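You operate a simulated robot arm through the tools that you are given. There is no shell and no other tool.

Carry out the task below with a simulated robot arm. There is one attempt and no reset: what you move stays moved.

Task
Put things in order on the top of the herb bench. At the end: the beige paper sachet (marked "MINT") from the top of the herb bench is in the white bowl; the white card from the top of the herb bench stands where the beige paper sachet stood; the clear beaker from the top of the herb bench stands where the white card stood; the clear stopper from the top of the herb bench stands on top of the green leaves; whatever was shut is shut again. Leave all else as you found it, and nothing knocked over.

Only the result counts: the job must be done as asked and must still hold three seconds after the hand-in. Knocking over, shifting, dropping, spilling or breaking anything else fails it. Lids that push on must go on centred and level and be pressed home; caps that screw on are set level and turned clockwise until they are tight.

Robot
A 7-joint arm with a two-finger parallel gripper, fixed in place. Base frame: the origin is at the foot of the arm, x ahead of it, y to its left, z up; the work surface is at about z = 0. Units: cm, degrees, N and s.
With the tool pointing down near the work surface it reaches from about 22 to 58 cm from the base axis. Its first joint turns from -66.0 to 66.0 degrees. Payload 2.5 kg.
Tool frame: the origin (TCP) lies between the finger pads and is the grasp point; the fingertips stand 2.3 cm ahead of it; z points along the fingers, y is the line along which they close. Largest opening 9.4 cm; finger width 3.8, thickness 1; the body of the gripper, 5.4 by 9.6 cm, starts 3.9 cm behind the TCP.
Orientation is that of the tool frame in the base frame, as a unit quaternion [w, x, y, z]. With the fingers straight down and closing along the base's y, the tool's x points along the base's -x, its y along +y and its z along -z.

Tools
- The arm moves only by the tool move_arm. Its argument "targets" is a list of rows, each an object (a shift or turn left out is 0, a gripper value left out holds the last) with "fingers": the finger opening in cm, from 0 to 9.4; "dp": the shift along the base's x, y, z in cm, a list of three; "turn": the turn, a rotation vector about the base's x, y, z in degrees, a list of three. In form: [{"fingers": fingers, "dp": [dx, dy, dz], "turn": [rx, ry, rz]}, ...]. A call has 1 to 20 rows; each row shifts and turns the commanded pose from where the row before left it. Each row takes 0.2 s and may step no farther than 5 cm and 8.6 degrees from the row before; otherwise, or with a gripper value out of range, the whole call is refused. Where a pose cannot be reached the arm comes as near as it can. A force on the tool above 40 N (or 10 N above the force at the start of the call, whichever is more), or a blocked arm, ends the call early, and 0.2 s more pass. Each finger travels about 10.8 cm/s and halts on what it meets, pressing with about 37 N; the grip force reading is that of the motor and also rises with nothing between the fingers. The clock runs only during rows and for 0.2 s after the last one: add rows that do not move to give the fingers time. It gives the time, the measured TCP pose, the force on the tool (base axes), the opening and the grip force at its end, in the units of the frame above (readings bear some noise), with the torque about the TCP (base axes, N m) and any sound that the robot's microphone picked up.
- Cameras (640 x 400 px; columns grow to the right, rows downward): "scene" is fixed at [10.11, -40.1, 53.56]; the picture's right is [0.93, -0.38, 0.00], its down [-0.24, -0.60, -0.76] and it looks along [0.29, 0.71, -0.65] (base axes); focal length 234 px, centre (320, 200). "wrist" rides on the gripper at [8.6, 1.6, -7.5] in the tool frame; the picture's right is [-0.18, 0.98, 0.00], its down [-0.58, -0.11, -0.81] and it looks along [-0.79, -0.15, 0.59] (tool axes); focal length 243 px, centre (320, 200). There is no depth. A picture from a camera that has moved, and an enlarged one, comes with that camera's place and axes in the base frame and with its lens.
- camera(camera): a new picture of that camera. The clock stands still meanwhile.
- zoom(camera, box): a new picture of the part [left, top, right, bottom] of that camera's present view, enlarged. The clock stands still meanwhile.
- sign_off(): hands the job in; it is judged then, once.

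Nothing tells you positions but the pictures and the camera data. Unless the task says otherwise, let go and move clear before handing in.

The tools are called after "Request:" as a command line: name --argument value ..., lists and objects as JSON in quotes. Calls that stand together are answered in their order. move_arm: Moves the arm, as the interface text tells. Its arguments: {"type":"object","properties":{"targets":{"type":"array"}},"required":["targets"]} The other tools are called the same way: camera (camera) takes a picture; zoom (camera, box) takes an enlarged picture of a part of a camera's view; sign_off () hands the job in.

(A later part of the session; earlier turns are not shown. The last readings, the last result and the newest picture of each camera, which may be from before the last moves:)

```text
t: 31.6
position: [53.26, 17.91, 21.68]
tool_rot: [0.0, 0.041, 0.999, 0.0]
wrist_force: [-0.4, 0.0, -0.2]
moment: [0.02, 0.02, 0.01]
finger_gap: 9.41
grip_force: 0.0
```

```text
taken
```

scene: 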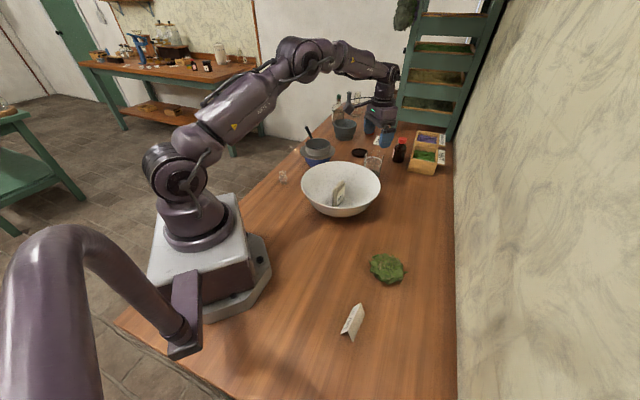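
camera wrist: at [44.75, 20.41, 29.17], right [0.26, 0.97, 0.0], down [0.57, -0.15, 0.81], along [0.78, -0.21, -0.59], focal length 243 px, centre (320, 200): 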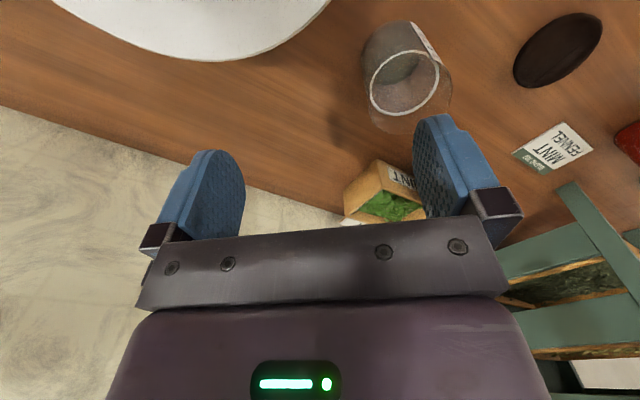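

Request:
zoom --camera "wrist" --box '[340, 10, 480, 150]'

```text
2.86 times, centred on (410, 80) of wrist
camera zoom: at [44.75, 20.41, 29.17], right [0.26, 0.97, 0.0], down [0.57, -0.15, 0.81], along [0.78, -0.21, -0.59], focal length 693 px, centre (63, 543)
```

zoom: 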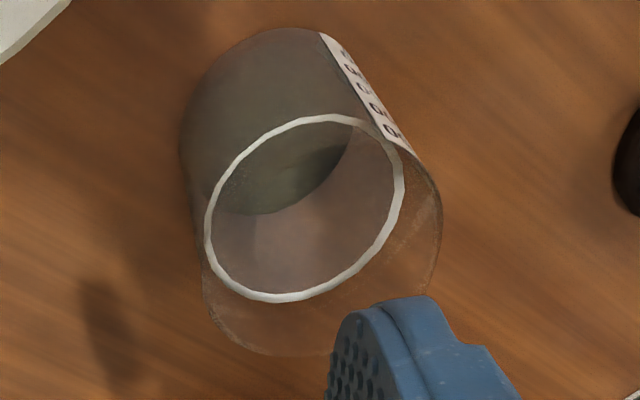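

The beaker centre is about (58.6, 25.1), with a scale strip on its far side and a liquid line inside. I'll test the reach directly above it, keeping the fingertips above its rim.

Request:
move_arm --targets '[{"dp": [1.8, 2.4, -1]}, {"dp": [1.8, 2.4, -1]}, {"dp": [1.7, 2.4, -1]}, {"dp": [0, 0, -2]}, {}]'

Request:
camera --camera "wrist"

Request:
zoom --camera "scene" --box '[320, 90, 440, 190]'

```text
t: 32.8
position: [55.49, 23.12, 16.89]
tool_rot: [0.0, 0.039, 0.999, 0.0]
wrist_force: [-0.1, 0.3, -0.2]
moment: [0.01, 0.0, 0.01]
finger_gap: 9.39
grip_force: 0.1
out of reach, approached as far as the arm can: row 2, 3
```

```text
taken
camera wrist: at [46.78, 25.54, 24.43], right [0.26, 0.97, 0.0], down [0.57, -0.15, 0.81], along [0.78, -0.21, -0.59], focal length 243 px, centre (320, 200)
```

wrist: 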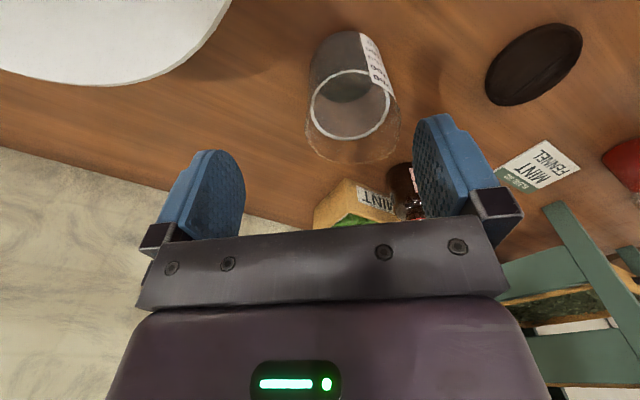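

```text
4.00 times, centred on (380, 140) of scene
camera zoom: at [10.11, -40.1, 53.56], right [0.93, -0.38, 0.0], down [-0.24, -0.6, -0.76], along [0.29, 0.71, -0.65], focal length 935 px, centre (80, 440)
```

zoom: 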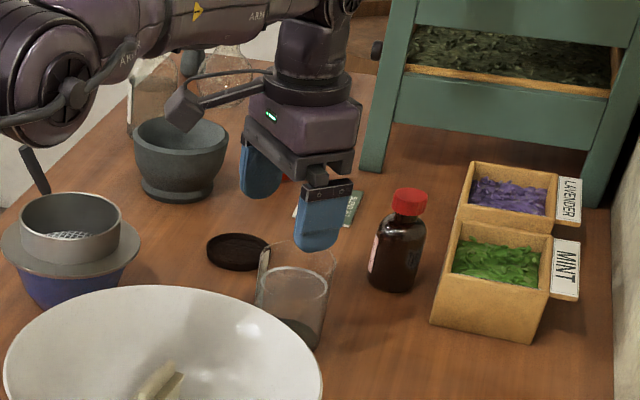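

Straight down, the arm stops at about 60 cm radius, short of the beaker at about 63.8 cm. I'll tilt the tool about 20° outward with the closing axis kept horizontal along y, then move over the beaker.

Request:
move_arm --targets '[{"dp": [0, 0, 1], "turn": [0, 0, 4.5]}, {"dp": [0, 0, 0.5], "turn": [0, -7, 0]}, {"dp": [0, 0, 0.5], "turn": [0, -7, 0]}, {"dp": [0, 0, 0], "turn": [0, -7, 0]}, {"dp": [1, 0.7, 0]}, {"dp": [1, 0.7, 0]}, {"dp": [1.1, 0.6, 0]}, {}]'

Request:
camera --camera "wrist"

Request:
zoom --camera "scene" --box '[320, 90, 440, 190]'

```text
t: 34.6
position: [58.33, 25.15, 18.99]
tool_rot: [0.182, 0.001, 0.983, 0.0]
wrist_force: [0.3, 0.4, 0.3]
moment: [0.02, -0.06, 0.0]
finger_gap: 9.39
grip_force: 0.1
```

```text
taken
camera wrist: at [47.56, 26.94, 22.77], right [0.17, 0.98, 0.07], down [0.25, -0.11, 0.96], along [0.95, -0.15, -0.27], focal length 243 px, centre (320, 200)
```

wrist: 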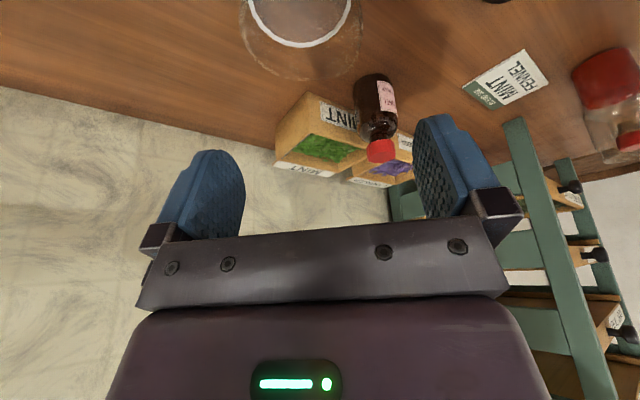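

```text
4.00 times, centred on (380, 140) of scene
camera zoom: at [10.11, -40.1, 53.56], right [0.93, -0.38, 0.0], down [-0.24, -0.6, -0.76], along [0.29, 0.71, -0.65], focal length 935 px, centre (80, 440)
```

zoom: 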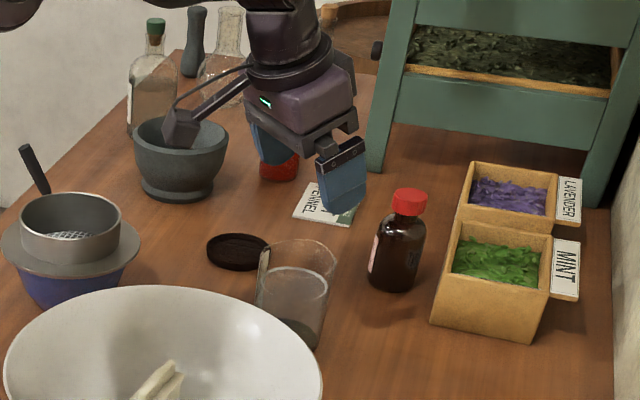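

The tilted pose reaches. I'll descend until the fingertips are just above the rim and check the alignment.

Request:
move_arm --targets '[{"dp": [0.2, -0.2, -3]}, {"dp": [0.1, 0, -2.5]}, {"dp": [0, 0, -1]}, {}]'

Request:
camera --camera "wrist"

Request:
zoom --camera "scene" --box '[330, 110, 420, 190]'

```text
t: 35.6
position: [58.79, 25.07, 12.4]
tool_rot: [0.182, 0.0, 0.983, 0.0]
wrist_force: [0.7, -0.6, 0.9]
moment: [-0.04, -0.01, 0.03]
finger_gap: 9.37
grip_force: 0.0
```

```text
taken
camera wrist: at [47.92, 26.74, 16.21], right [0.17, 0.98, 0.07], down [0.25, -0.11, 0.96], along [0.95, -0.15, -0.27], focal length 243 px, centre (320, 200)
```

wrist: 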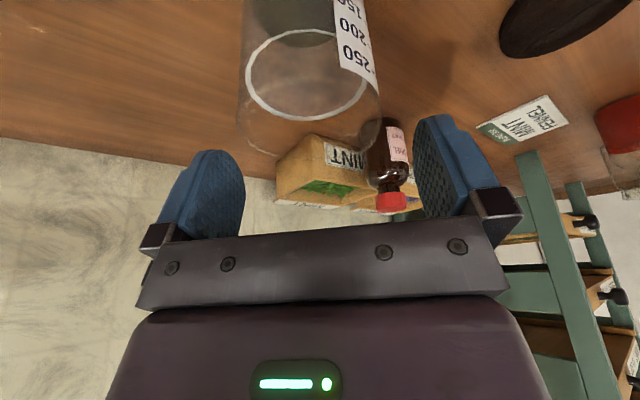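

```text
5.00 times, centred on (375, 150) of scene
camera zoom: at [10.11, -40.1, 53.56], right [0.93, -0.38, 0.0], down [-0.24, -0.6, -0.76], along [0.29, 0.71, -0.65], focal length 1169 px, centre (45, 450)
```

zoom: 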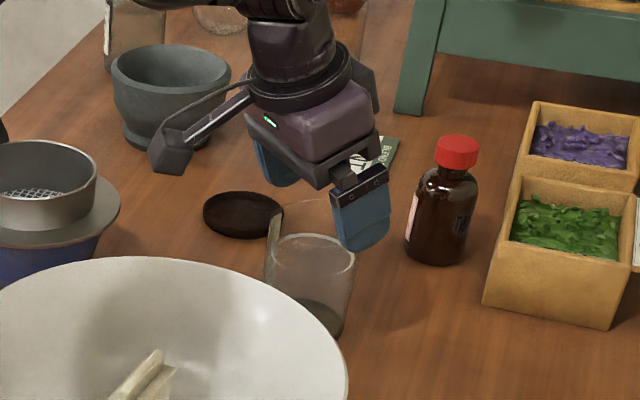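

Request:
move_arm --targets '[{"dp": [0.2, -0.25, 0]}, {"dp": [0, 0, -1.2]}, {"dp": [0, 0, -1.2]}, {}]'

Request:
camera --camera "wrist"

Request:
zoom --camera "scene" --box '[340, 120, 410, 185]'

```text
t: 36.6
position: [58.85, 24.84, 9.97]
tool_rot: [0.182, 0.0, 0.983, -0.001]
wrist_force: [-0.4, -1.0, 0.2]
moment: [-0.01, -0.01, -0.01]
finger_gap: 9.38
grip_force: 0.0
```

```text
taken
camera wrist: at [48.06, 26.52, 13.9], right [0.17, 0.98, 0.07], down [0.25, -0.11, 0.96], along [0.95, -0.15, -0.27], focal length 243 px, centre (320, 200)
```

wrist: 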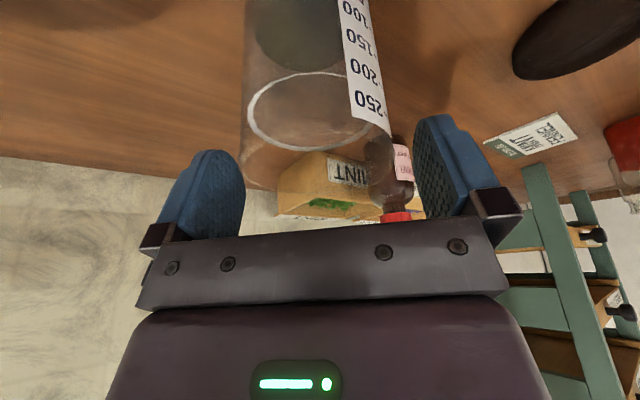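

```text
6.15 times, centred on (375, 152) of scene
camera zoom: at [10.11, -40.1, 53.56], right [0.93, -0.38, 0.0], down [-0.24, -0.6, -0.76], along [0.29, 0.71, -0.65], focal length 1439 px, centre (-18, 492)
```

zoom: 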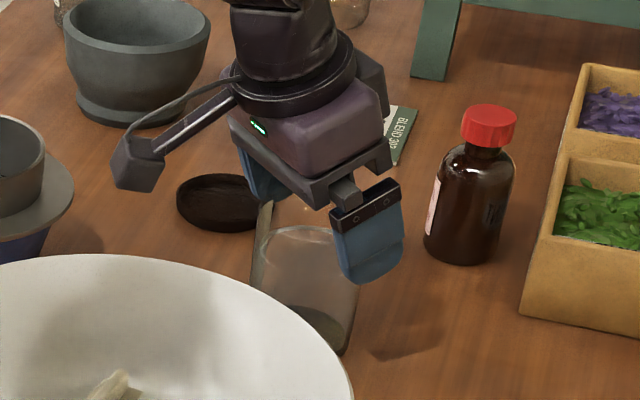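

The beaker sits centred between the fingers. Descending to grip height (z≈7.2) and checking before closing.

Request:
move_arm --targets '[{"dp": [0.1, -0.05, -1.0]}, {"dp": [0, 0, -1.0]}, {"dp": [0, 0, -0.7]}, {}]'

Request:
camera --camera "wrist"

Request:
zoom --camera "scene" --box '[340, 120, 410, 185]'

```text
t: 37.6
position: [59.1, 24.7, 7.22]
tool_rot: [0.182, 0.0, 0.983, 0.0]
wrist_force: [0.4, 0.2, 0.1]
moment: [0.0, 0.0, 0.01]
finger_gap: 9.4
grip_force: 0.1
```

```text
taken
camera wrist: at [48.18, 26.45, 11.15], right [0.17, 0.98, 0.07], down [0.25, -0.11, 0.96], along [0.95, -0.15, -0.27], focal length 243 px, centre (320, 200)
```

wrist: 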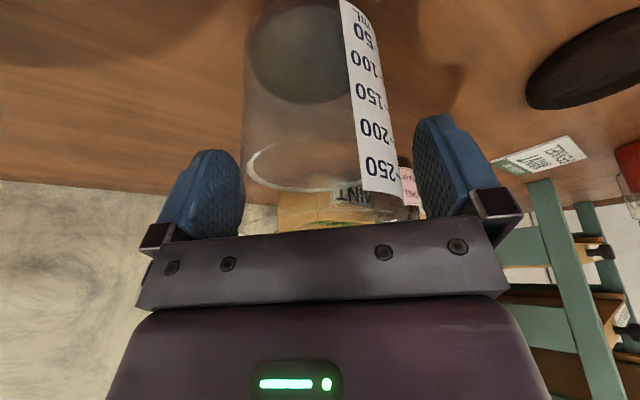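

```text
6.15 times, centred on (375, 152) of scene
camera zoom: at [10.11, -40.1, 53.56], right [0.93, -0.38, 0.0], down [-0.24, -0.6, -0.76], along [0.29, 0.71, -0.65], focal length 1439 px, centre (-18, 492)
```

zoom: 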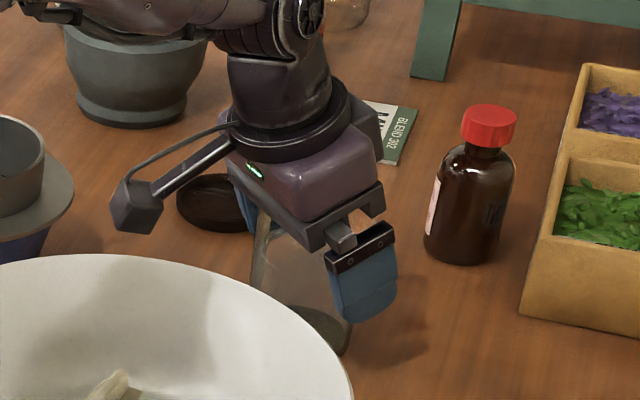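

The fingers straddle the beaker with clearance at the palm. Closing gently in stages.

Request:
move_arm --targets '[{"fingers": 8.4}, {"fingers": 7.9}, {"fingers": 7.6}, {"fingers": 7.4}, {"fingers": 7.2}, {}]'

Request:
camera --camera "wrist"

```text
t: 39.0
position: [59.04, 24.77, 7.29]
tool_rot: [0.182, 0.0, 0.983, 0.0]
wrist_force: [0.4, 0.2, -0.6]
moment: [0.0, 0.03, -0.01]
finger_gap: 7.2
grip_force: 0.1
```

```text
taken
camera wrist: at [48.18, 26.45, 11.17], right [0.17, 0.98, 0.07], down [0.25, -0.11, 0.96], along [0.95, -0.15, -0.27], focal length 243 px, centre (320, 200)
```

wrist: 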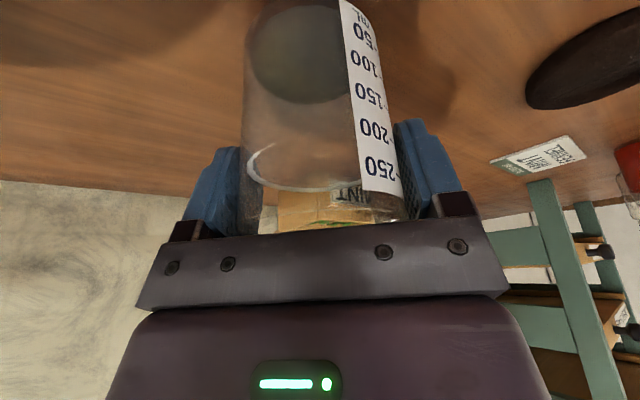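

Request:
move_arm --targets '[{"fingers": 7.05}, {"fingers": 6.9}, {"fingers": 6.75}, {}]'

Request:
camera --camera "wrist"

```text
t: 40.0
position: [59.01, 24.73, 7.3]
tool_rot: [0.182, 0.0, 0.983, 0.0]
wrist_force: [-0.5, 0.8, 0.6]
moment: [0.02, -0.01, 0.0]
finger_gap: 6.87
grip_force: 37.3
```

```text
taken
camera wrist: at [48.18, 26.46, 11.17], right [0.17, 0.98, 0.07], down [0.25, -0.11, 0.96], along [0.95, -0.15, -0.27], focal length 243 px, centre (320, 200)
```

wrist: 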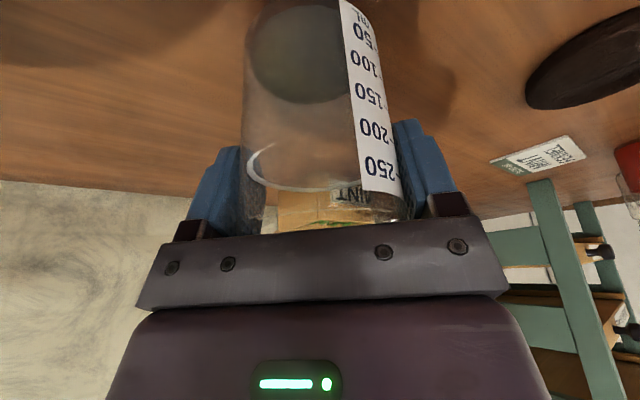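

The beaker is gripped (6.87 cm). Lifting slowly and checking.

Request:
move_arm --targets '[{"dp": [0, 0, 0.4]}, {"dp": [0, 0, 0.6]}, {"dp": [0, 0, 0.6]}, {"dp": [0, 0, 0.4]}, {}]'

Request:
camera --camera "wrist"

Request:
zoom --camera "scene" --box '[330, 110, 420, 190]'

```text
t: 41.2
position: [58.93, 24.77, 9.36]
tool_rot: [0.182, -0.001, 0.983, 0.0]
wrist_force: [0.6, 0.5, -2.7]
moment: [-0.02, -0.01, 0.01]
finger_gap: 6.9
grip_force: 37.3
```

```text
taken
camera wrist: at [48.09, 26.43, 13.16], right [0.17, 0.98, 0.07], down [0.25, -0.11, 0.96], along [0.95, -0.15, -0.27], focal length 243 px, centre (320, 200)
```

wrist: 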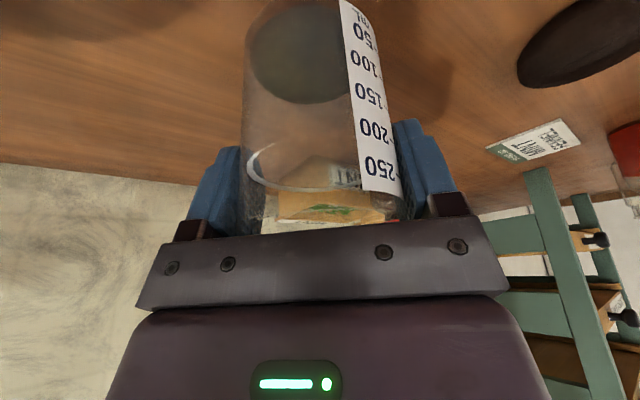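

```text
5.00 times, centred on (375, 150) of scene
camera zoom: at [10.12, -40.1, 53.56], right [0.93, -0.38, 0.0], down [-0.24, -0.6, -0.76], along [0.29, 0.71, -0.65], focal length 1169 px, centre (45, 450)
```

zoom: 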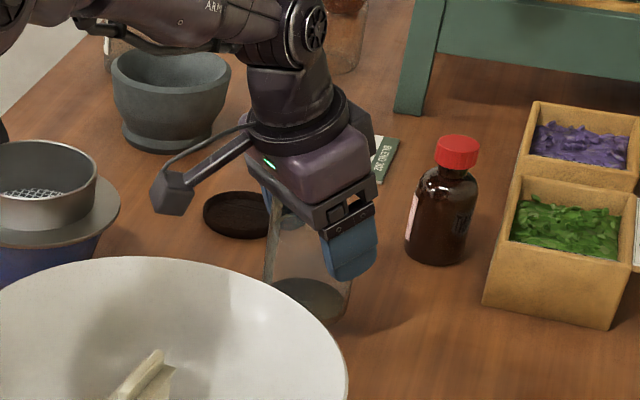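

The beaker is lifted level (about 2.7 N). I'll raise it a bit more and carry it slowly toward the card's old spot (58.6, 2.1), yawing so the wrist camera stays clear of the bowl.

Request:
move_arm --targets '[{"dp": [0, 0, 0.7]}, {"dp": [0, 0, 1.0]}, {"dp": [0, 0, 0.8]}, {"dp": [0, -0.5, 0.3], "turn": [0, 0, 0.5]}, {"dp": [0, -1.0, 0], "turn": [0, 0, 1]}, {"dp": [0, -1.5, 0], "turn": [0, 0, 2]}, {"dp": [0, -1.8, 0], "turn": [0, 0, 2]}, {"dp": [0, -1.8, 0], "turn": [0, 0, 2]}, {"dp": [0, -1.8, 0], "turn": [0, 0, 2]}, {"dp": [0, -1.8, 0], "turn": [0, 0, 2]}, {"dp": [0, -1.8, 0], "turn": [0, 0, 2]}, {"dp": [0, -1.8, 0], "turn": [0, 0, 2]}, {"dp": [0, -1.8, 0], "turn": [0, 0, 2]}, {"dp": [-0.1, -1.8, 0], "turn": [0, 0, 2]}, {"dp": [-0.1, -1.8, 0], "turn": [0, 0, 2]}, {"dp": [0, -1.5, 0], "turn": [0, 0, 2]}, {"dp": [0, -1.0, 0], "turn": [0, 0, 1]}, {"dp": [0, -0.5, 0], "turn": [0, 0, 0.5]}, {}]'

Request:
camera --camera "wrist"

Request:
camera --camera "scene"

Request:
zoom --camera "scene" --box '[340, 120, 460, 230]'

```text
t: 45.2
position: [58.79, 2.46, 11.92]
tool_rot: [0.178, -0.212, 0.96, 0.039]
wrist_force: [0.6, -0.2, -3.4]
moment: [-0.04, -0.03, 0.01]
finger_gap: 6.88
grip_force: 37.0
```

```text
taken
camera wrist: at [48.27, -0.56, 15.87], right [-0.26, 0.96, 0.07], down [0.28, 0.01, 0.96], along [0.93, 0.27, -0.27], focal length 243 px, centre (320, 200)
```

wrist: 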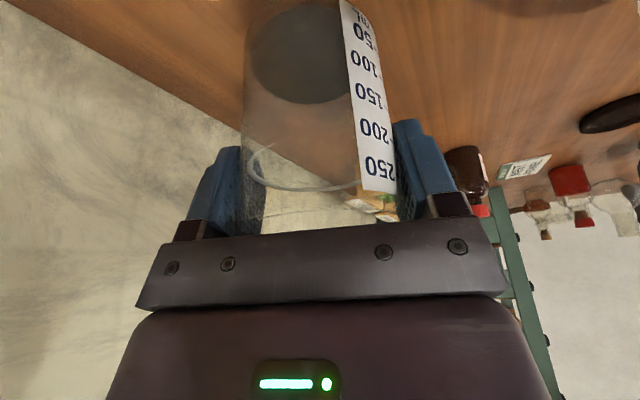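

```text
taken
```

scene: 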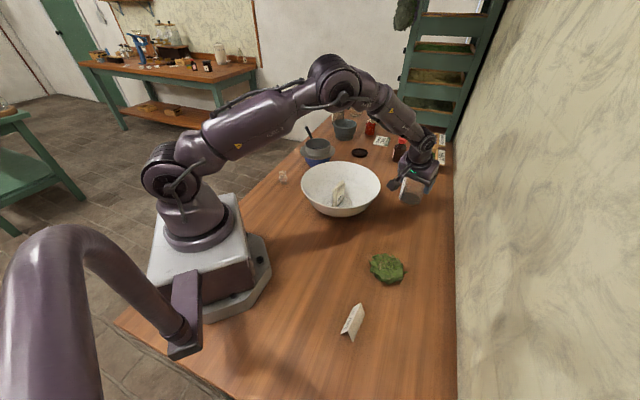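

```text
3.64 times, centred on (400, 175) of scene
camera zoom: at [10.12, -40.1, 53.56], right [0.93, -0.38, 0.0], down [-0.24, -0.6, -0.76], along [0.29, 0.71, -0.65], focal length 850 px, centre (29, 291)
```

zoom: 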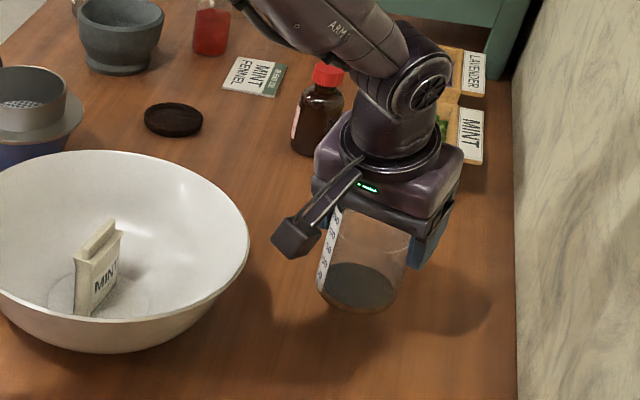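

The beaker is level above the target. I'll measure its base position more accurately before lowering.

Request:
zoom --camera "scene" --box '[390, 165, 440, 210]'

Request:
zoom --camera "wrist" --box '[220, 0, 420, 200]'

```text
8.89 times, centred on (415, 188) of scene
camera zoom: at [10.12, -40.1, 53.56], right [0.93, -0.38, 0.0], down [-0.24, -0.6, -0.76], along [0.29, 0.71, -0.65], focal length 2078 px, centre (-524, 311)
```

zoom: 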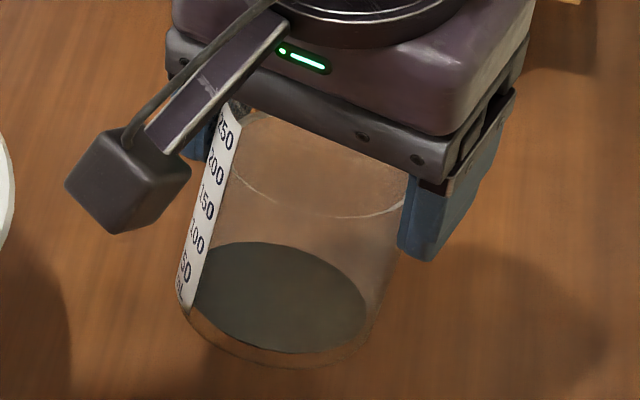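

```text
2.00 times, centred on (320, 100) of wrist
camera zoom: at [48.27, -0.56, 15.87], right [-0.26, 0.96, 0.07], down [0.28, 0.01, 0.96], along [0.93, 0.27, -0.27], focal length 485 px, centre (320, 400)
```

zoom: 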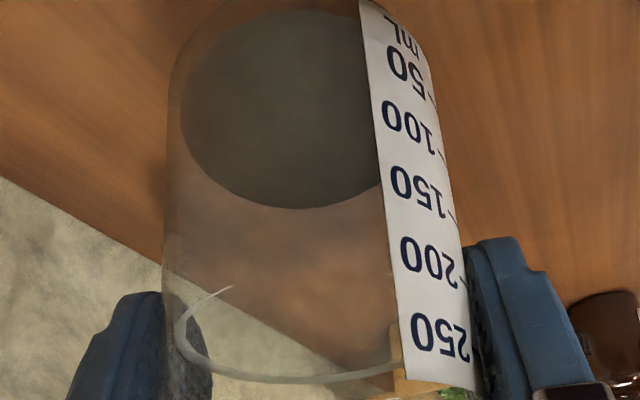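

The base centre agrees with the TCP to within about 0.3 cm. I'll shift slightly and lower slowly to just above the table.

Request:
move_arm --targets '[{"dp": [-0.25, -0.33, 0]}, {"dp": [0, 0, -0.5]}, {"dp": [0, 0, -0.9]}, {"dp": [0, 0, -0.9]}, {"dp": [0, 0, -0.9]}, {"dp": [0, 0, -0.7]}, {"dp": [0, 0, -0.3]}, {}]'

Request:
zoom --camera "scene" --box '[360, 150, 450, 230]'

```text
t: 47.0
position: [58.59, 2.3, 7.83]
tool_rot: [0.179, -0.213, 0.96, 0.04]
wrist_force: [0.0, -0.3, -2.9]
moment: [-0.01, -0.01, -0.01]
finger_gap: 6.87
grip_force: 37.4
```

```text
5.00 times, centred on (405, 190) of scene
camera zoom: at [10.12, -40.1, 53.56], right [0.93, -0.38, 0.0], down [-0.24, -0.6, -0.76], along [0.29, 0.71, -0.65], focal length 1169 px, centre (-105, 250)
```

zoom: 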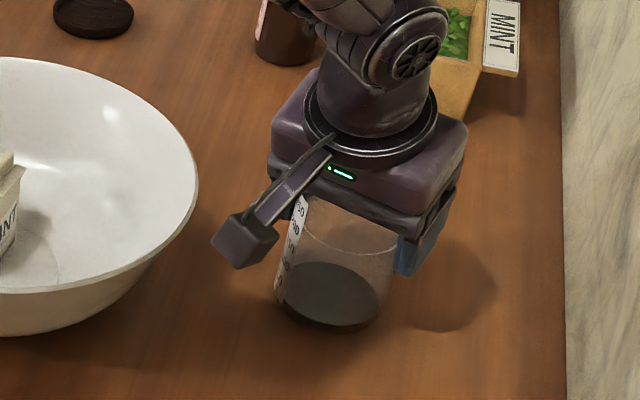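

Request:
move_arm --targets '[{"dp": [0, -0.15, -0.25]}, {"dp": [0, 0, -0.15]}, {"dp": [0, 0, -0.1]}, {}]'

```text
t: 48.0
position: [58.68, 2.07, 7.32]
tool_rot: [0.178, -0.213, 0.96, 0.039]
wrist_force: [-0.7, 0.5, -2.1]
moment: [-0.04, -0.05, 0.01]
finger_gap: 6.88
grip_force: 37.0
```

Request:
move_arm --targets '[{"dp": [0, 0, -0.08]}, {}]'

Request:
zoom --camera "scene" --box '[380, 160, 440, 220]'

```text
t: 48.6
position: [58.5, 2.07, 7.33]
tool_rot: [0.18, -0.213, 0.96, 0.04]
wrist_force: [-2.4, -1.3, 7.1]
moment: [-0.07, 0.37, 0.03]
finger_gap: 6.87
grip_force: 37.4
```

```text
6.67 times, centred on (410, 190) of scene
camera zoom: at [10.11, -40.1, 53.56], right [0.93, -0.38, 0.0], down [-0.24, -0.6, -0.76], along [0.29, 0.71, -0.65], focal length 1559 px, centre (-280, 267)
```

zoom: 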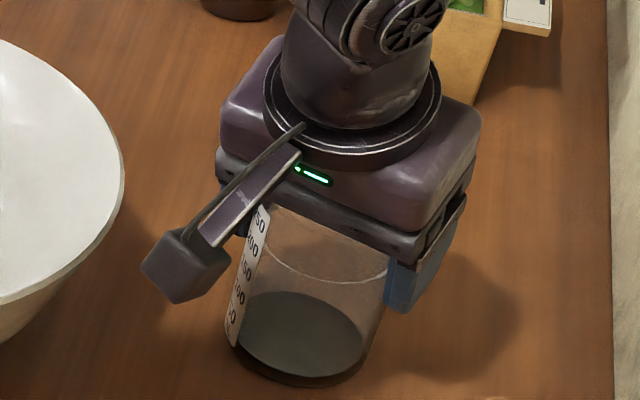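

The beaker is on the table (about 10 N contact). I'll relieve the press a touch, open evenly, then rise straight up.

Request:
move_arm --targets '[{"dp": [0, 0, 0.07]}, {"fingers": 7.0}, {"fingers": 7.2}, {"fingers": 7.6}, {"fingers": 8.4}, {"fingers": 9.4}, {}, {}]'

Request:
camera --camera "wrist"

Request:
zoom --camera "scene" --box '[380, 160, 440, 220]'

```text
t: 50.4
position: [58.5, 2.15, 7.4]
tool_rot: [0.178, -0.212, 0.96, 0.04]
wrist_force: [0.0, 0.5, 0.4]
moment: [0.01, -0.04, -0.01]
finger_gap: 9.42
grip_force: 0.0
```

```text
taken
camera wrist: at [48.0, -0.89, 11.22], right [-0.26, 0.96, 0.07], down [0.28, 0.01, 0.96], along [0.93, 0.27, -0.27], focal length 243 px, centre (320, 200)
```

wrist: 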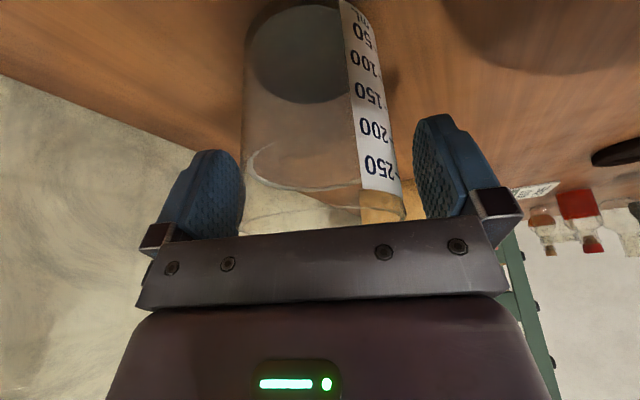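

```text
6.67 times, centred on (410, 190) of scene
camera zoom: at [10.11, -40.1, 53.56], right [0.93, -0.38, 0.0], down [-0.24, -0.6, -0.76], along [0.29, 0.71, -0.65], focal length 1559 px, centre (-280, 267)
```

zoom: 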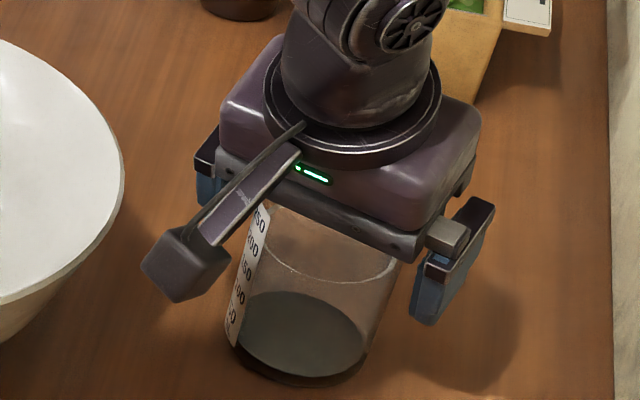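

Request:
move_arm --targets '[{"dp": [0, 0, 0.8]}, {"dp": [0, 0, 1.5]}, {"dp": [0, 0, 2.5]}, {"dp": [0, 0, 3]}, {"dp": [0, 0, 4]}, {}]'

Request:
zoom --camera "scene" --box '[350, 130, 460, 230]'

Request:
camera --camera "wrist"

```text
t: 51.8
position: [58.43, 2.11, 19.22]
tool_rot: [0.177, -0.213, 0.96, 0.039]
wrist_force: [0.7, 0.6, -0.9]
moment: [0.0, 0.03, 0.02]
finger_gap: 9.4
grip_force: 0.1
```

```text
4.00 times, centred on (405, 180) of scene
camera zoom: at [10.11, -40.1, 53.56], right [0.93, -0.38, 0.0], down [-0.24, -0.6, -0.76], along [0.29, 0.71, -0.65], focal length 935 px, centre (-20, 280)
```

zoom: 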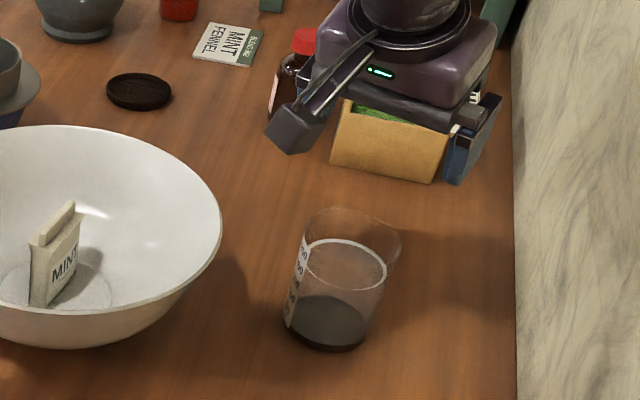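

```text
taken
camera wrist: at [47.87, -0.86, 23.2], right [-0.26, 0.96, 0.07], down [0.28, 0.01, 0.96], along [0.93, 0.27, -0.27], focal length 243 px, centre (320, 200)
```

wrist: 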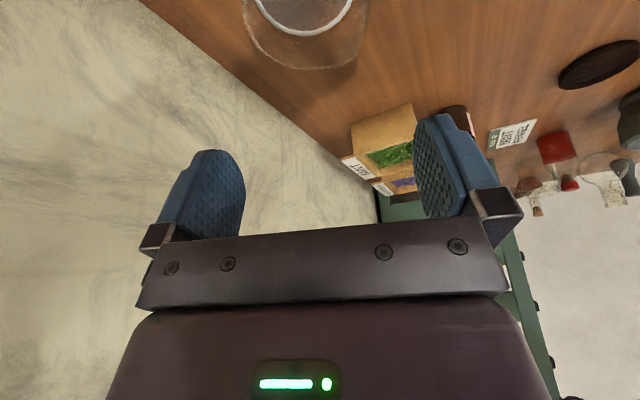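

The beaker stands on the card's old spot. Now the stopper near (24.8, 33.2): I'll level the tool, cross high over the bowl, and look.

Request:
move_arm --targets '[{"dp": [-1, 0.5, 1]}, {"dp": [-2, 1, 0.5], "turn": [-2.94, 6.31, 0]}, {"dp": [-2, 1, 0], "turn": [-2.94, 6.31, 0]}, {"dp": [-2, 1, 0], "turn": [-2.94, 6.31, 0]}, {"dp": [-2.7, 2.7, 0], "turn": [0, 0, 2]}, {"dp": [-2.7, 2.8, 0], "turn": [0, 0, 2]}, {"dp": [-2.7, 2.8, 0], "turn": [0, 0, 2]}, {"dp": [-2.7, 2.8, 0], "turn": [0, 0, 2]}, {"dp": [-2.7, 2.8, 0], "turn": [0, 0, 2]}, {"dp": [-2.7, 2.8, 0], "turn": [0, 0, 2]}, {"dp": [-2.7, 2.8, 0], "turn": [0, 0, 2]}, {"dp": [-2.7, 2.8, 0], "turn": [0, 0, 2]}, {"dp": [-2.7, 2.8, 0], "turn": [0, 0, 2]}, {"dp": [-2.6, 2.8, 0], "turn": [0, 0, 2]}, {}]'

Request:
camera --camera "wrist"

Request:
camera --camera "scene"

```text
t: 55.0
position: [24.71, 33.57, 20.67]
tool_rot: [0.001, -0.383, 0.924, 0.0]
wrist_force: [0.7, -0.1, 0.2]
moment: [0.0, 0.0, 0.03]
finger_gap: 9.38
grip_force: 0.1
```

```text
taken
camera wrist: at [17.29, 28.58, 28.2], right [-0.57, 0.82, 0.0], down [0.49, 0.33, 0.81], along [0.67, 0.46, -0.59], focal length 243 px, centre (320, 200)
```

wrist: 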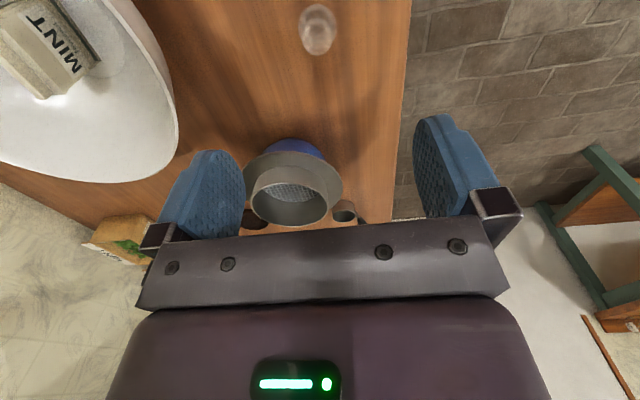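

```text
taken
```

scene: 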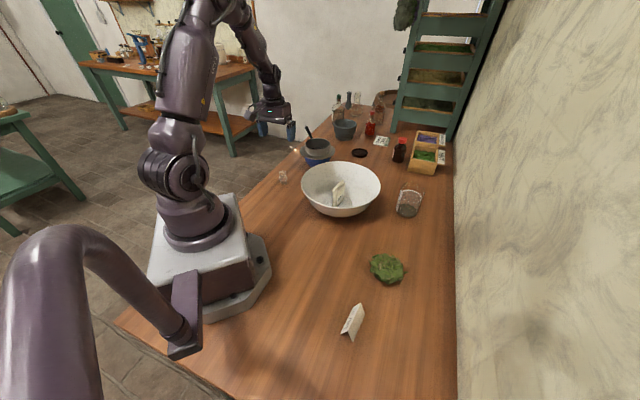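

Request:
zoom --camera "wrist" --box '[280, 0, 360, 60]'

```text
6.67 times, centred on (320, 30) of wrist
camera zoom: at [17.29, 28.58, 28.2], right [-0.57, 0.82, 0.0], down [0.49, 0.33, 0.81], along [0.67, 0.46, -0.59], focal length 1618 px, centre (320, 1333)
```

zoom: 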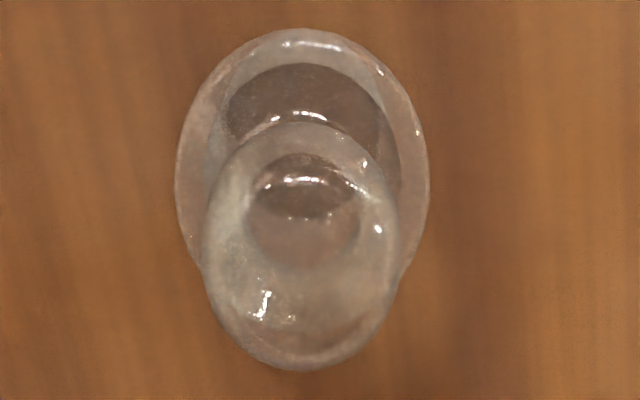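

The stopper is at about (24.5, 33.2), with a knob about 2.6 cm wide near z≈4.3 above a 3.5 cm flange. I'll align and descend partway.

Request:
move_arm --targets '[{"dp": [-0.1, -0.2, -4], "fingers": 6}, {"dp": [-0.1, -0.17, -4]}, {"dp": [0, 0, -3]}, {}]'

Request:
camera --camera "wrist"

Request:
zoom --camera "scene" --box '[250, 130, 320, 195]'

```text
t: 56.0
position: [24.51, 33.11, 9.54]
tool_rot: [0.001, -0.382, 0.924, 0.0]
wrist_force: [0.0, 0.1, -0.4]
moment: [-0.01, -0.01, 0.03]
finger_gap: 6.0
grip_force: 0.1
```

```text
taken
camera wrist: at [17.15, 28.24, 16.93], right [-0.57, 0.82, 0.0], down [0.49, 0.33, 0.81], along [0.67, 0.46, -0.59], focal length 243 px, centre (320, 200)
```

wrist: 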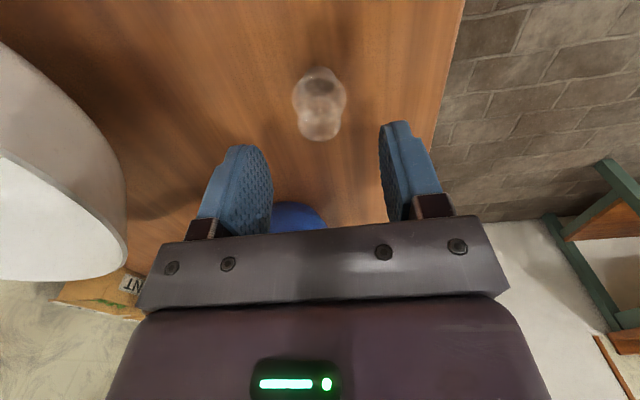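

```text
6.15 times, centred on (285, 162) of scene
camera zoom: at [10.11, -40.1, 53.56], right [0.93, -0.38, 0.0], down [-0.24, -0.6, -0.76], along [0.29, 0.71, -0.65], focal length 1439 px, centre (535, 431)
```

zoom: 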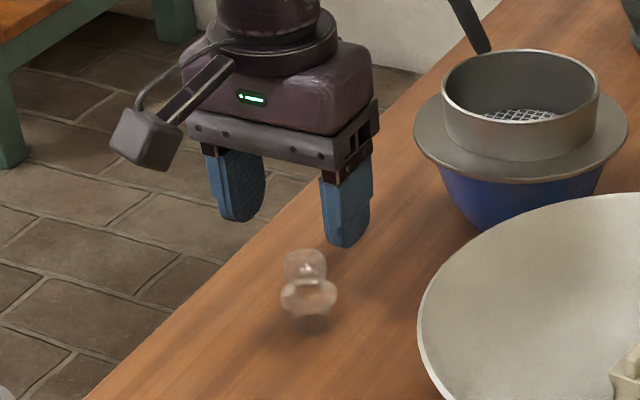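

Request:
zoom --camera "wrist" --box '[260, 50, 380, 150]'

```text
4.00 times, centred on (320, 100) of wrist
camera zoom: at [17.15, 28.24, 16.93], right [-0.57, 0.82, 0.0], down [0.49, 0.33, 0.81], along [0.67, 0.46, -0.59], focal length 970 px, centre (320, 600)
```

zoom: 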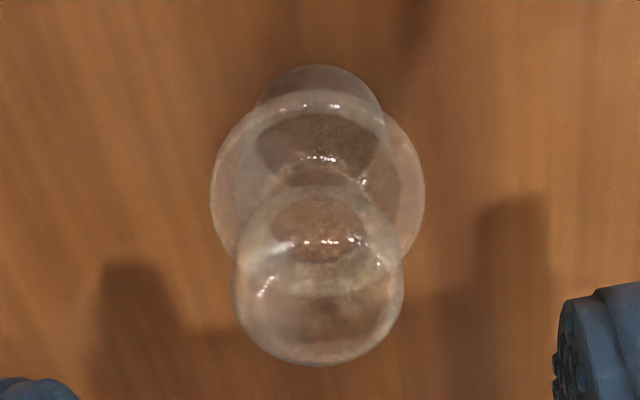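

Aligned. Descending to z≈5.2 so the pads straddle the knob above the flange, then closing gently.

Request:
move_arm --targets '[{"dp": [-0.05, 0.03, -2]}, {"dp": [0, 0, -1.5]}, {"dp": [0, 0, -0.85]}, {}]'

Request:
camera --camera "wrist"

Request:
zoom --camera "scene" --box '[262, 145, 312, 190]'

```text
t: 57.0
position: [24.46, 33.17, 5.18]
tool_rot: [0.0, -0.382, 0.924, 0.001]
wrist_force: [-0.9, -0.6, 0.9]
moment: [0.01, 0.01, 0.0]
finger_gap: 6.01
grip_force: 0.2
```

```text
taken
camera wrist: at [17.02, 28.35, 12.66], right [-0.56, 0.83, 0.0], down [0.49, 0.33, 0.81], along [0.67, 0.46, -0.59], focal length 243 px, centre (320, 200)
```

wrist: 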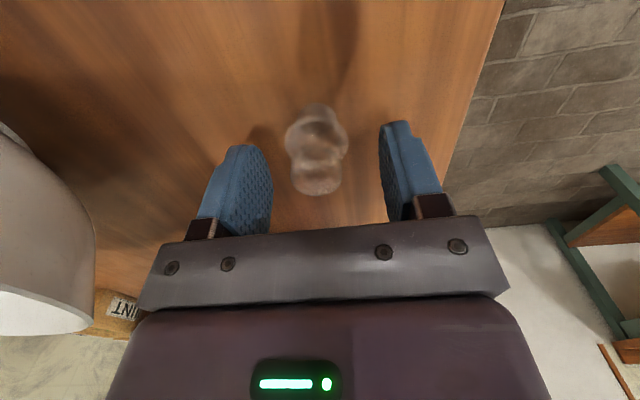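

```text
8.89 times, centred on (287, 168) of scene
camera zoom: at [10.11, -40.1, 53.56], right [0.93, -0.38, 0.0], down [-0.24, -0.6, -0.76], along [0.29, 0.71, -0.65], focal length 2078 px, centre (613, 489)
```

zoom: 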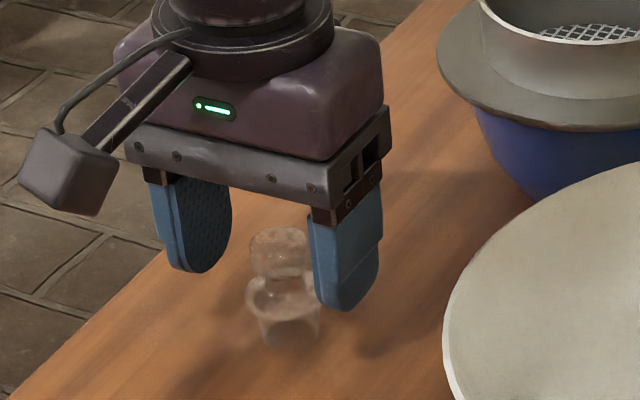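

Request:
move_arm --targets '[{"fingers": 4}, {"fingers": 3.2}, {"fingers": 2.8}, {"fingers": 2.6}, {"fingers": 2.4}, {}]'

Request:
camera --camera "wrist"

```text
t: 58.4
position: [24.46, 33.37, 5.26]
tool_rot: [0.001, -0.383, 0.924, 0.001]
wrist_force: [0.0, 0.4, -0.6]
moment: [-0.03, 0.01, -0.01]
finger_gap: 2.51
grip_force: 0.8
```

```text
taken
camera wrist: at [17.02, 28.34, 12.68], right [-0.56, 0.83, 0.0], down [0.49, 0.33, 0.81], along [0.67, 0.46, -0.59], focal length 243 px, centre (320, 200)
```

wrist: 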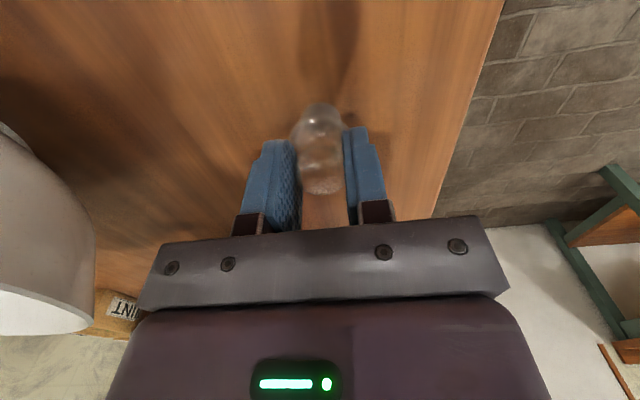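

Request:
move_arm --targets '[{"fingers": 2.2}, {"fingers": 2.0}, {}]'

Request:
zoom --camera "wrist" --box '[240, 80, 400, 240]'

Request:
zoom --camera "scene" --box '[262, 145, 312, 190]'

```text
t: 59.2
position: [24.46, 33.21, 5.29]
tool_rot: [0.001, -0.383, 0.924, 0.0]
wrist_force: [-0.1, -0.3, -0.5]
moment: [0.01, 0.0, 0.0]
finger_gap: 2.42
grip_force: 37.3
```

```text
2.50 times, centred on (320, 160) of wrist
camera zoom: at [17.02, 28.34, 12.68], right [-0.56, 0.83, 0.0], down [0.49, 0.33, 0.81], along [0.67, 0.46, -0.59], focal length 606 px, centre (320, 300)
```

zoom: 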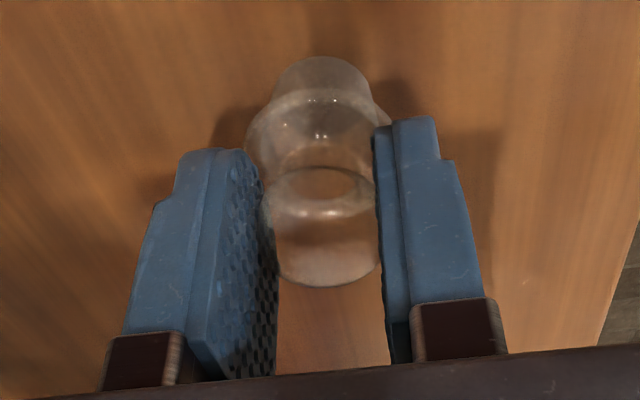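

```text
8.89 times, centred on (287, 168) of scene
camera zoom: at [10.11, -40.1, 53.56], right [0.93, -0.38, 0.0], down [-0.24, -0.6, -0.76], along [0.29, 0.71, -0.65], focal length 2078 px, centre (613, 489)
```

zoom: 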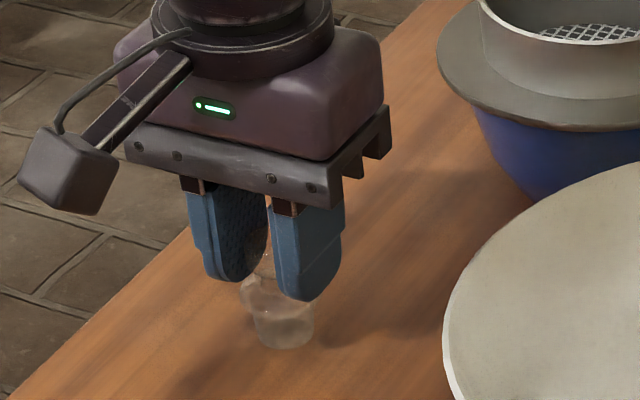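

The stopper's knob is gripped firmly (2.42 cm) and upright. Lifting and carrying it high over to the leaves near (38.7, -14.8).

Request:
move_arm --targets '[{"dp": [0, 0, 0.5]}, {"dp": [0, 0, 1.5]}, {"dp": [0, 0, 2.5]}, {"dp": [0, 0, 3.5]}, {"dp": [0, 0, 4]}, {"dp": [0, 0, 4]}, {}]'

Request:
zoom --camera "wrist" --box '[240, 80, 400, 240]'

```text
t: 60.8
position: [24.43, 33.14, 21.22]
tool_rot: [0.001, -0.383, 0.924, 0.0]
wrist_force: [-0.7, -0.1, -0.4]
moment: [-0.02, 0.03, -0.02]
finger_gap: 2.43
grip_force: 36.7
```

```text
2.50 times, centred on (320, 160) of wrist
camera zoom: at [17.06, 28.18, 28.66], right [-0.56, 0.83, 0.0], down [0.49, 0.33, 0.81], along [0.67, 0.46, -0.59], focal length 606 px, centre (320, 300)
```

zoom: 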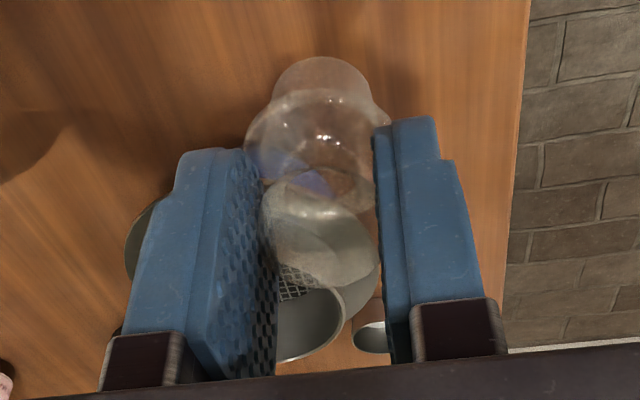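

Request:
move_arm --targets '[{"dp": [0.5, -1.5, 0.5]}, {"dp": [1.1, -3.6, 0.5], "turn": [0, 0, -2]}, {"dp": [1.2, -4.0, 0], "turn": [0, 0, -2]}, {"dp": [1.2, -4.0, 0], "turn": [0, 0, -2]}, {"dp": [1.2, -4.0, 0], "turn": [0, 0, -2]}, {"dp": [1.2, -4.0, 0], "turn": [0, 0, -2]}, {"dp": [1.2, -4.0, 0], "turn": [0, 0, -2]}, {"dp": [1.2, -4.0, 0], "turn": [0, 0, -2]}, {"dp": [1.2, -4.0, 0], "turn": [0, 0, -2]}, {"dp": [1.2, -4.0, 0], "turn": [0, 0, -2]}, {"dp": [1.2, -4.0, 0], "turn": [0, 0, -2]}, {"dp": [1.2, -3.6, 0]}, {"dp": [0.7, -2.2, 0]}, {"dp": [0, -1.0, 0]}, {}]'

Request:
camera --camera "wrist"

Request:
camera --camera "scene"

```text
t: 64.0
position: [38.57, -14.79, 22.16]
tool_rot: [0.0, -0.216, 0.976, 0.001]
wrist_force: [0.4, 1.0, -0.8]
moment: [0.0, 0.02, 0.01]
finger_gap: 2.45
grip_force: 37.3
```

```text
taken
camera wrist: at [29.98, -16.9, 29.67], right [-0.25, 0.97, 0.0], down [0.57, 0.15, 0.81], along [0.78, 0.2, -0.59], focal length 243 px, centre (320, 200)
```

wrist: 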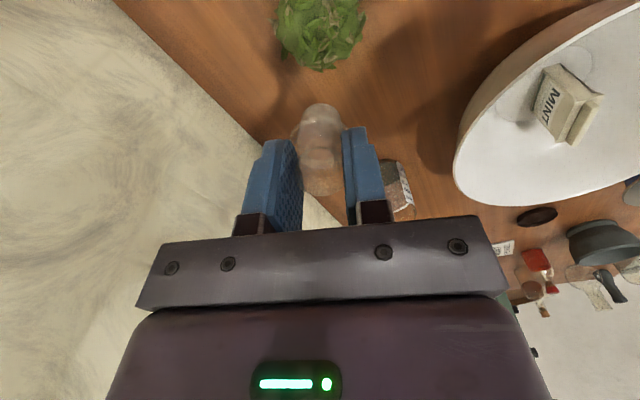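

```text
taken
```

scene: 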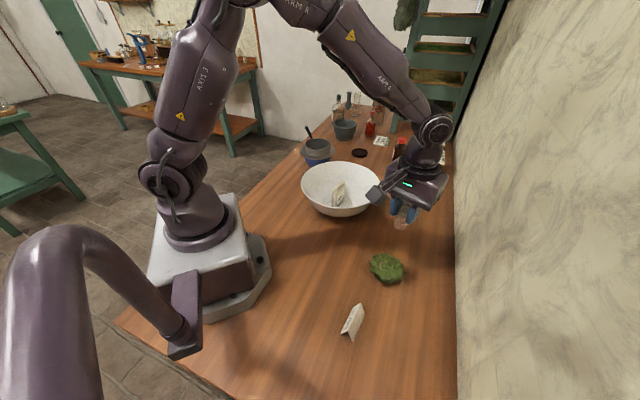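

Request:
zoom --camera "wrist" --box '[250, 0, 390, 80]'

Request:
zoom --camera "scene" --box '[355, 240, 420, 300]'

```text
4.57 times, centred on (320, 40) of wrist
camera zoom: at [29.98, -16.9, 29.67], right [-0.25, 0.97, 0.0], down [0.57, 0.15, 0.81], along [0.78, 0.2, -0.59], focal length 1109 px, centre (320, 931)
```

zoom: 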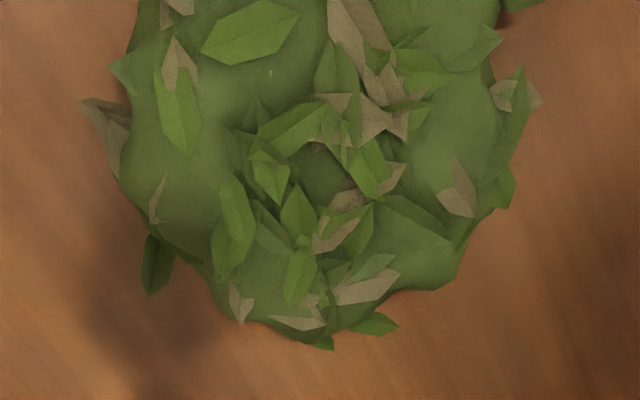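

```text
6.67 times, centred on (388, 270) of scene
camera zoom: at [10.11, -40.1, 53.56], right [0.93, -0.38, 0.0], down [-0.24, -0.6, -0.76], along [0.29, 0.71, -0.65], focal length 1559 px, centre (-130, -267)
```

zoom: 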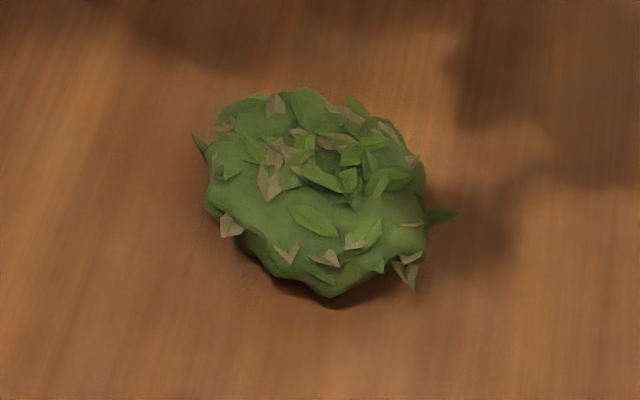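

Request:
zoom --camera "scene" --box '[368, 250, 408, 288]'

Request:
zoom --camera "wrist" --box '[285, 0, 365, 50]'

```text
10.53 times, centred on (388, 269) of scene
camera zoom: at [10.11, -40.1, 53.56], right [0.93, -0.38, 0.0], down [-0.24, -0.6, -0.76], along [0.29, 0.71, -0.65], focal length 2461 px, centre (-396, -526)
```

zoom: 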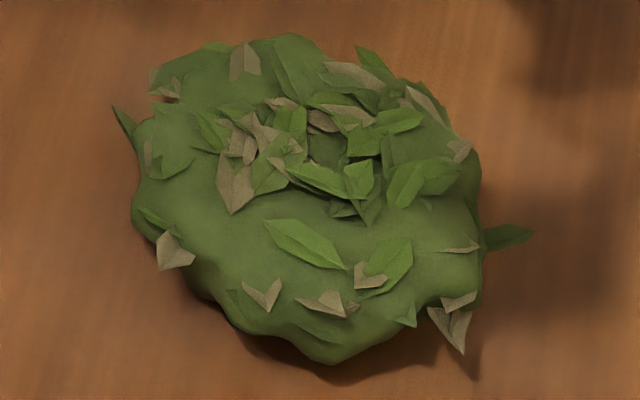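

```text
8.00 times, centred on (325, 25) of wrist
camera zoom: at [29.98, -16.9, 29.67], right [-0.25, 0.97, 0.0], down [0.57, 0.15, 0.81], along [0.78, 0.2, -0.59], focal length 1941 px, centre (280, 1600)
```

zoom: 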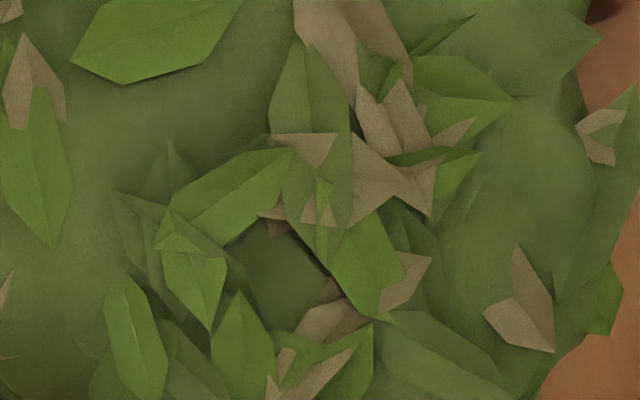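

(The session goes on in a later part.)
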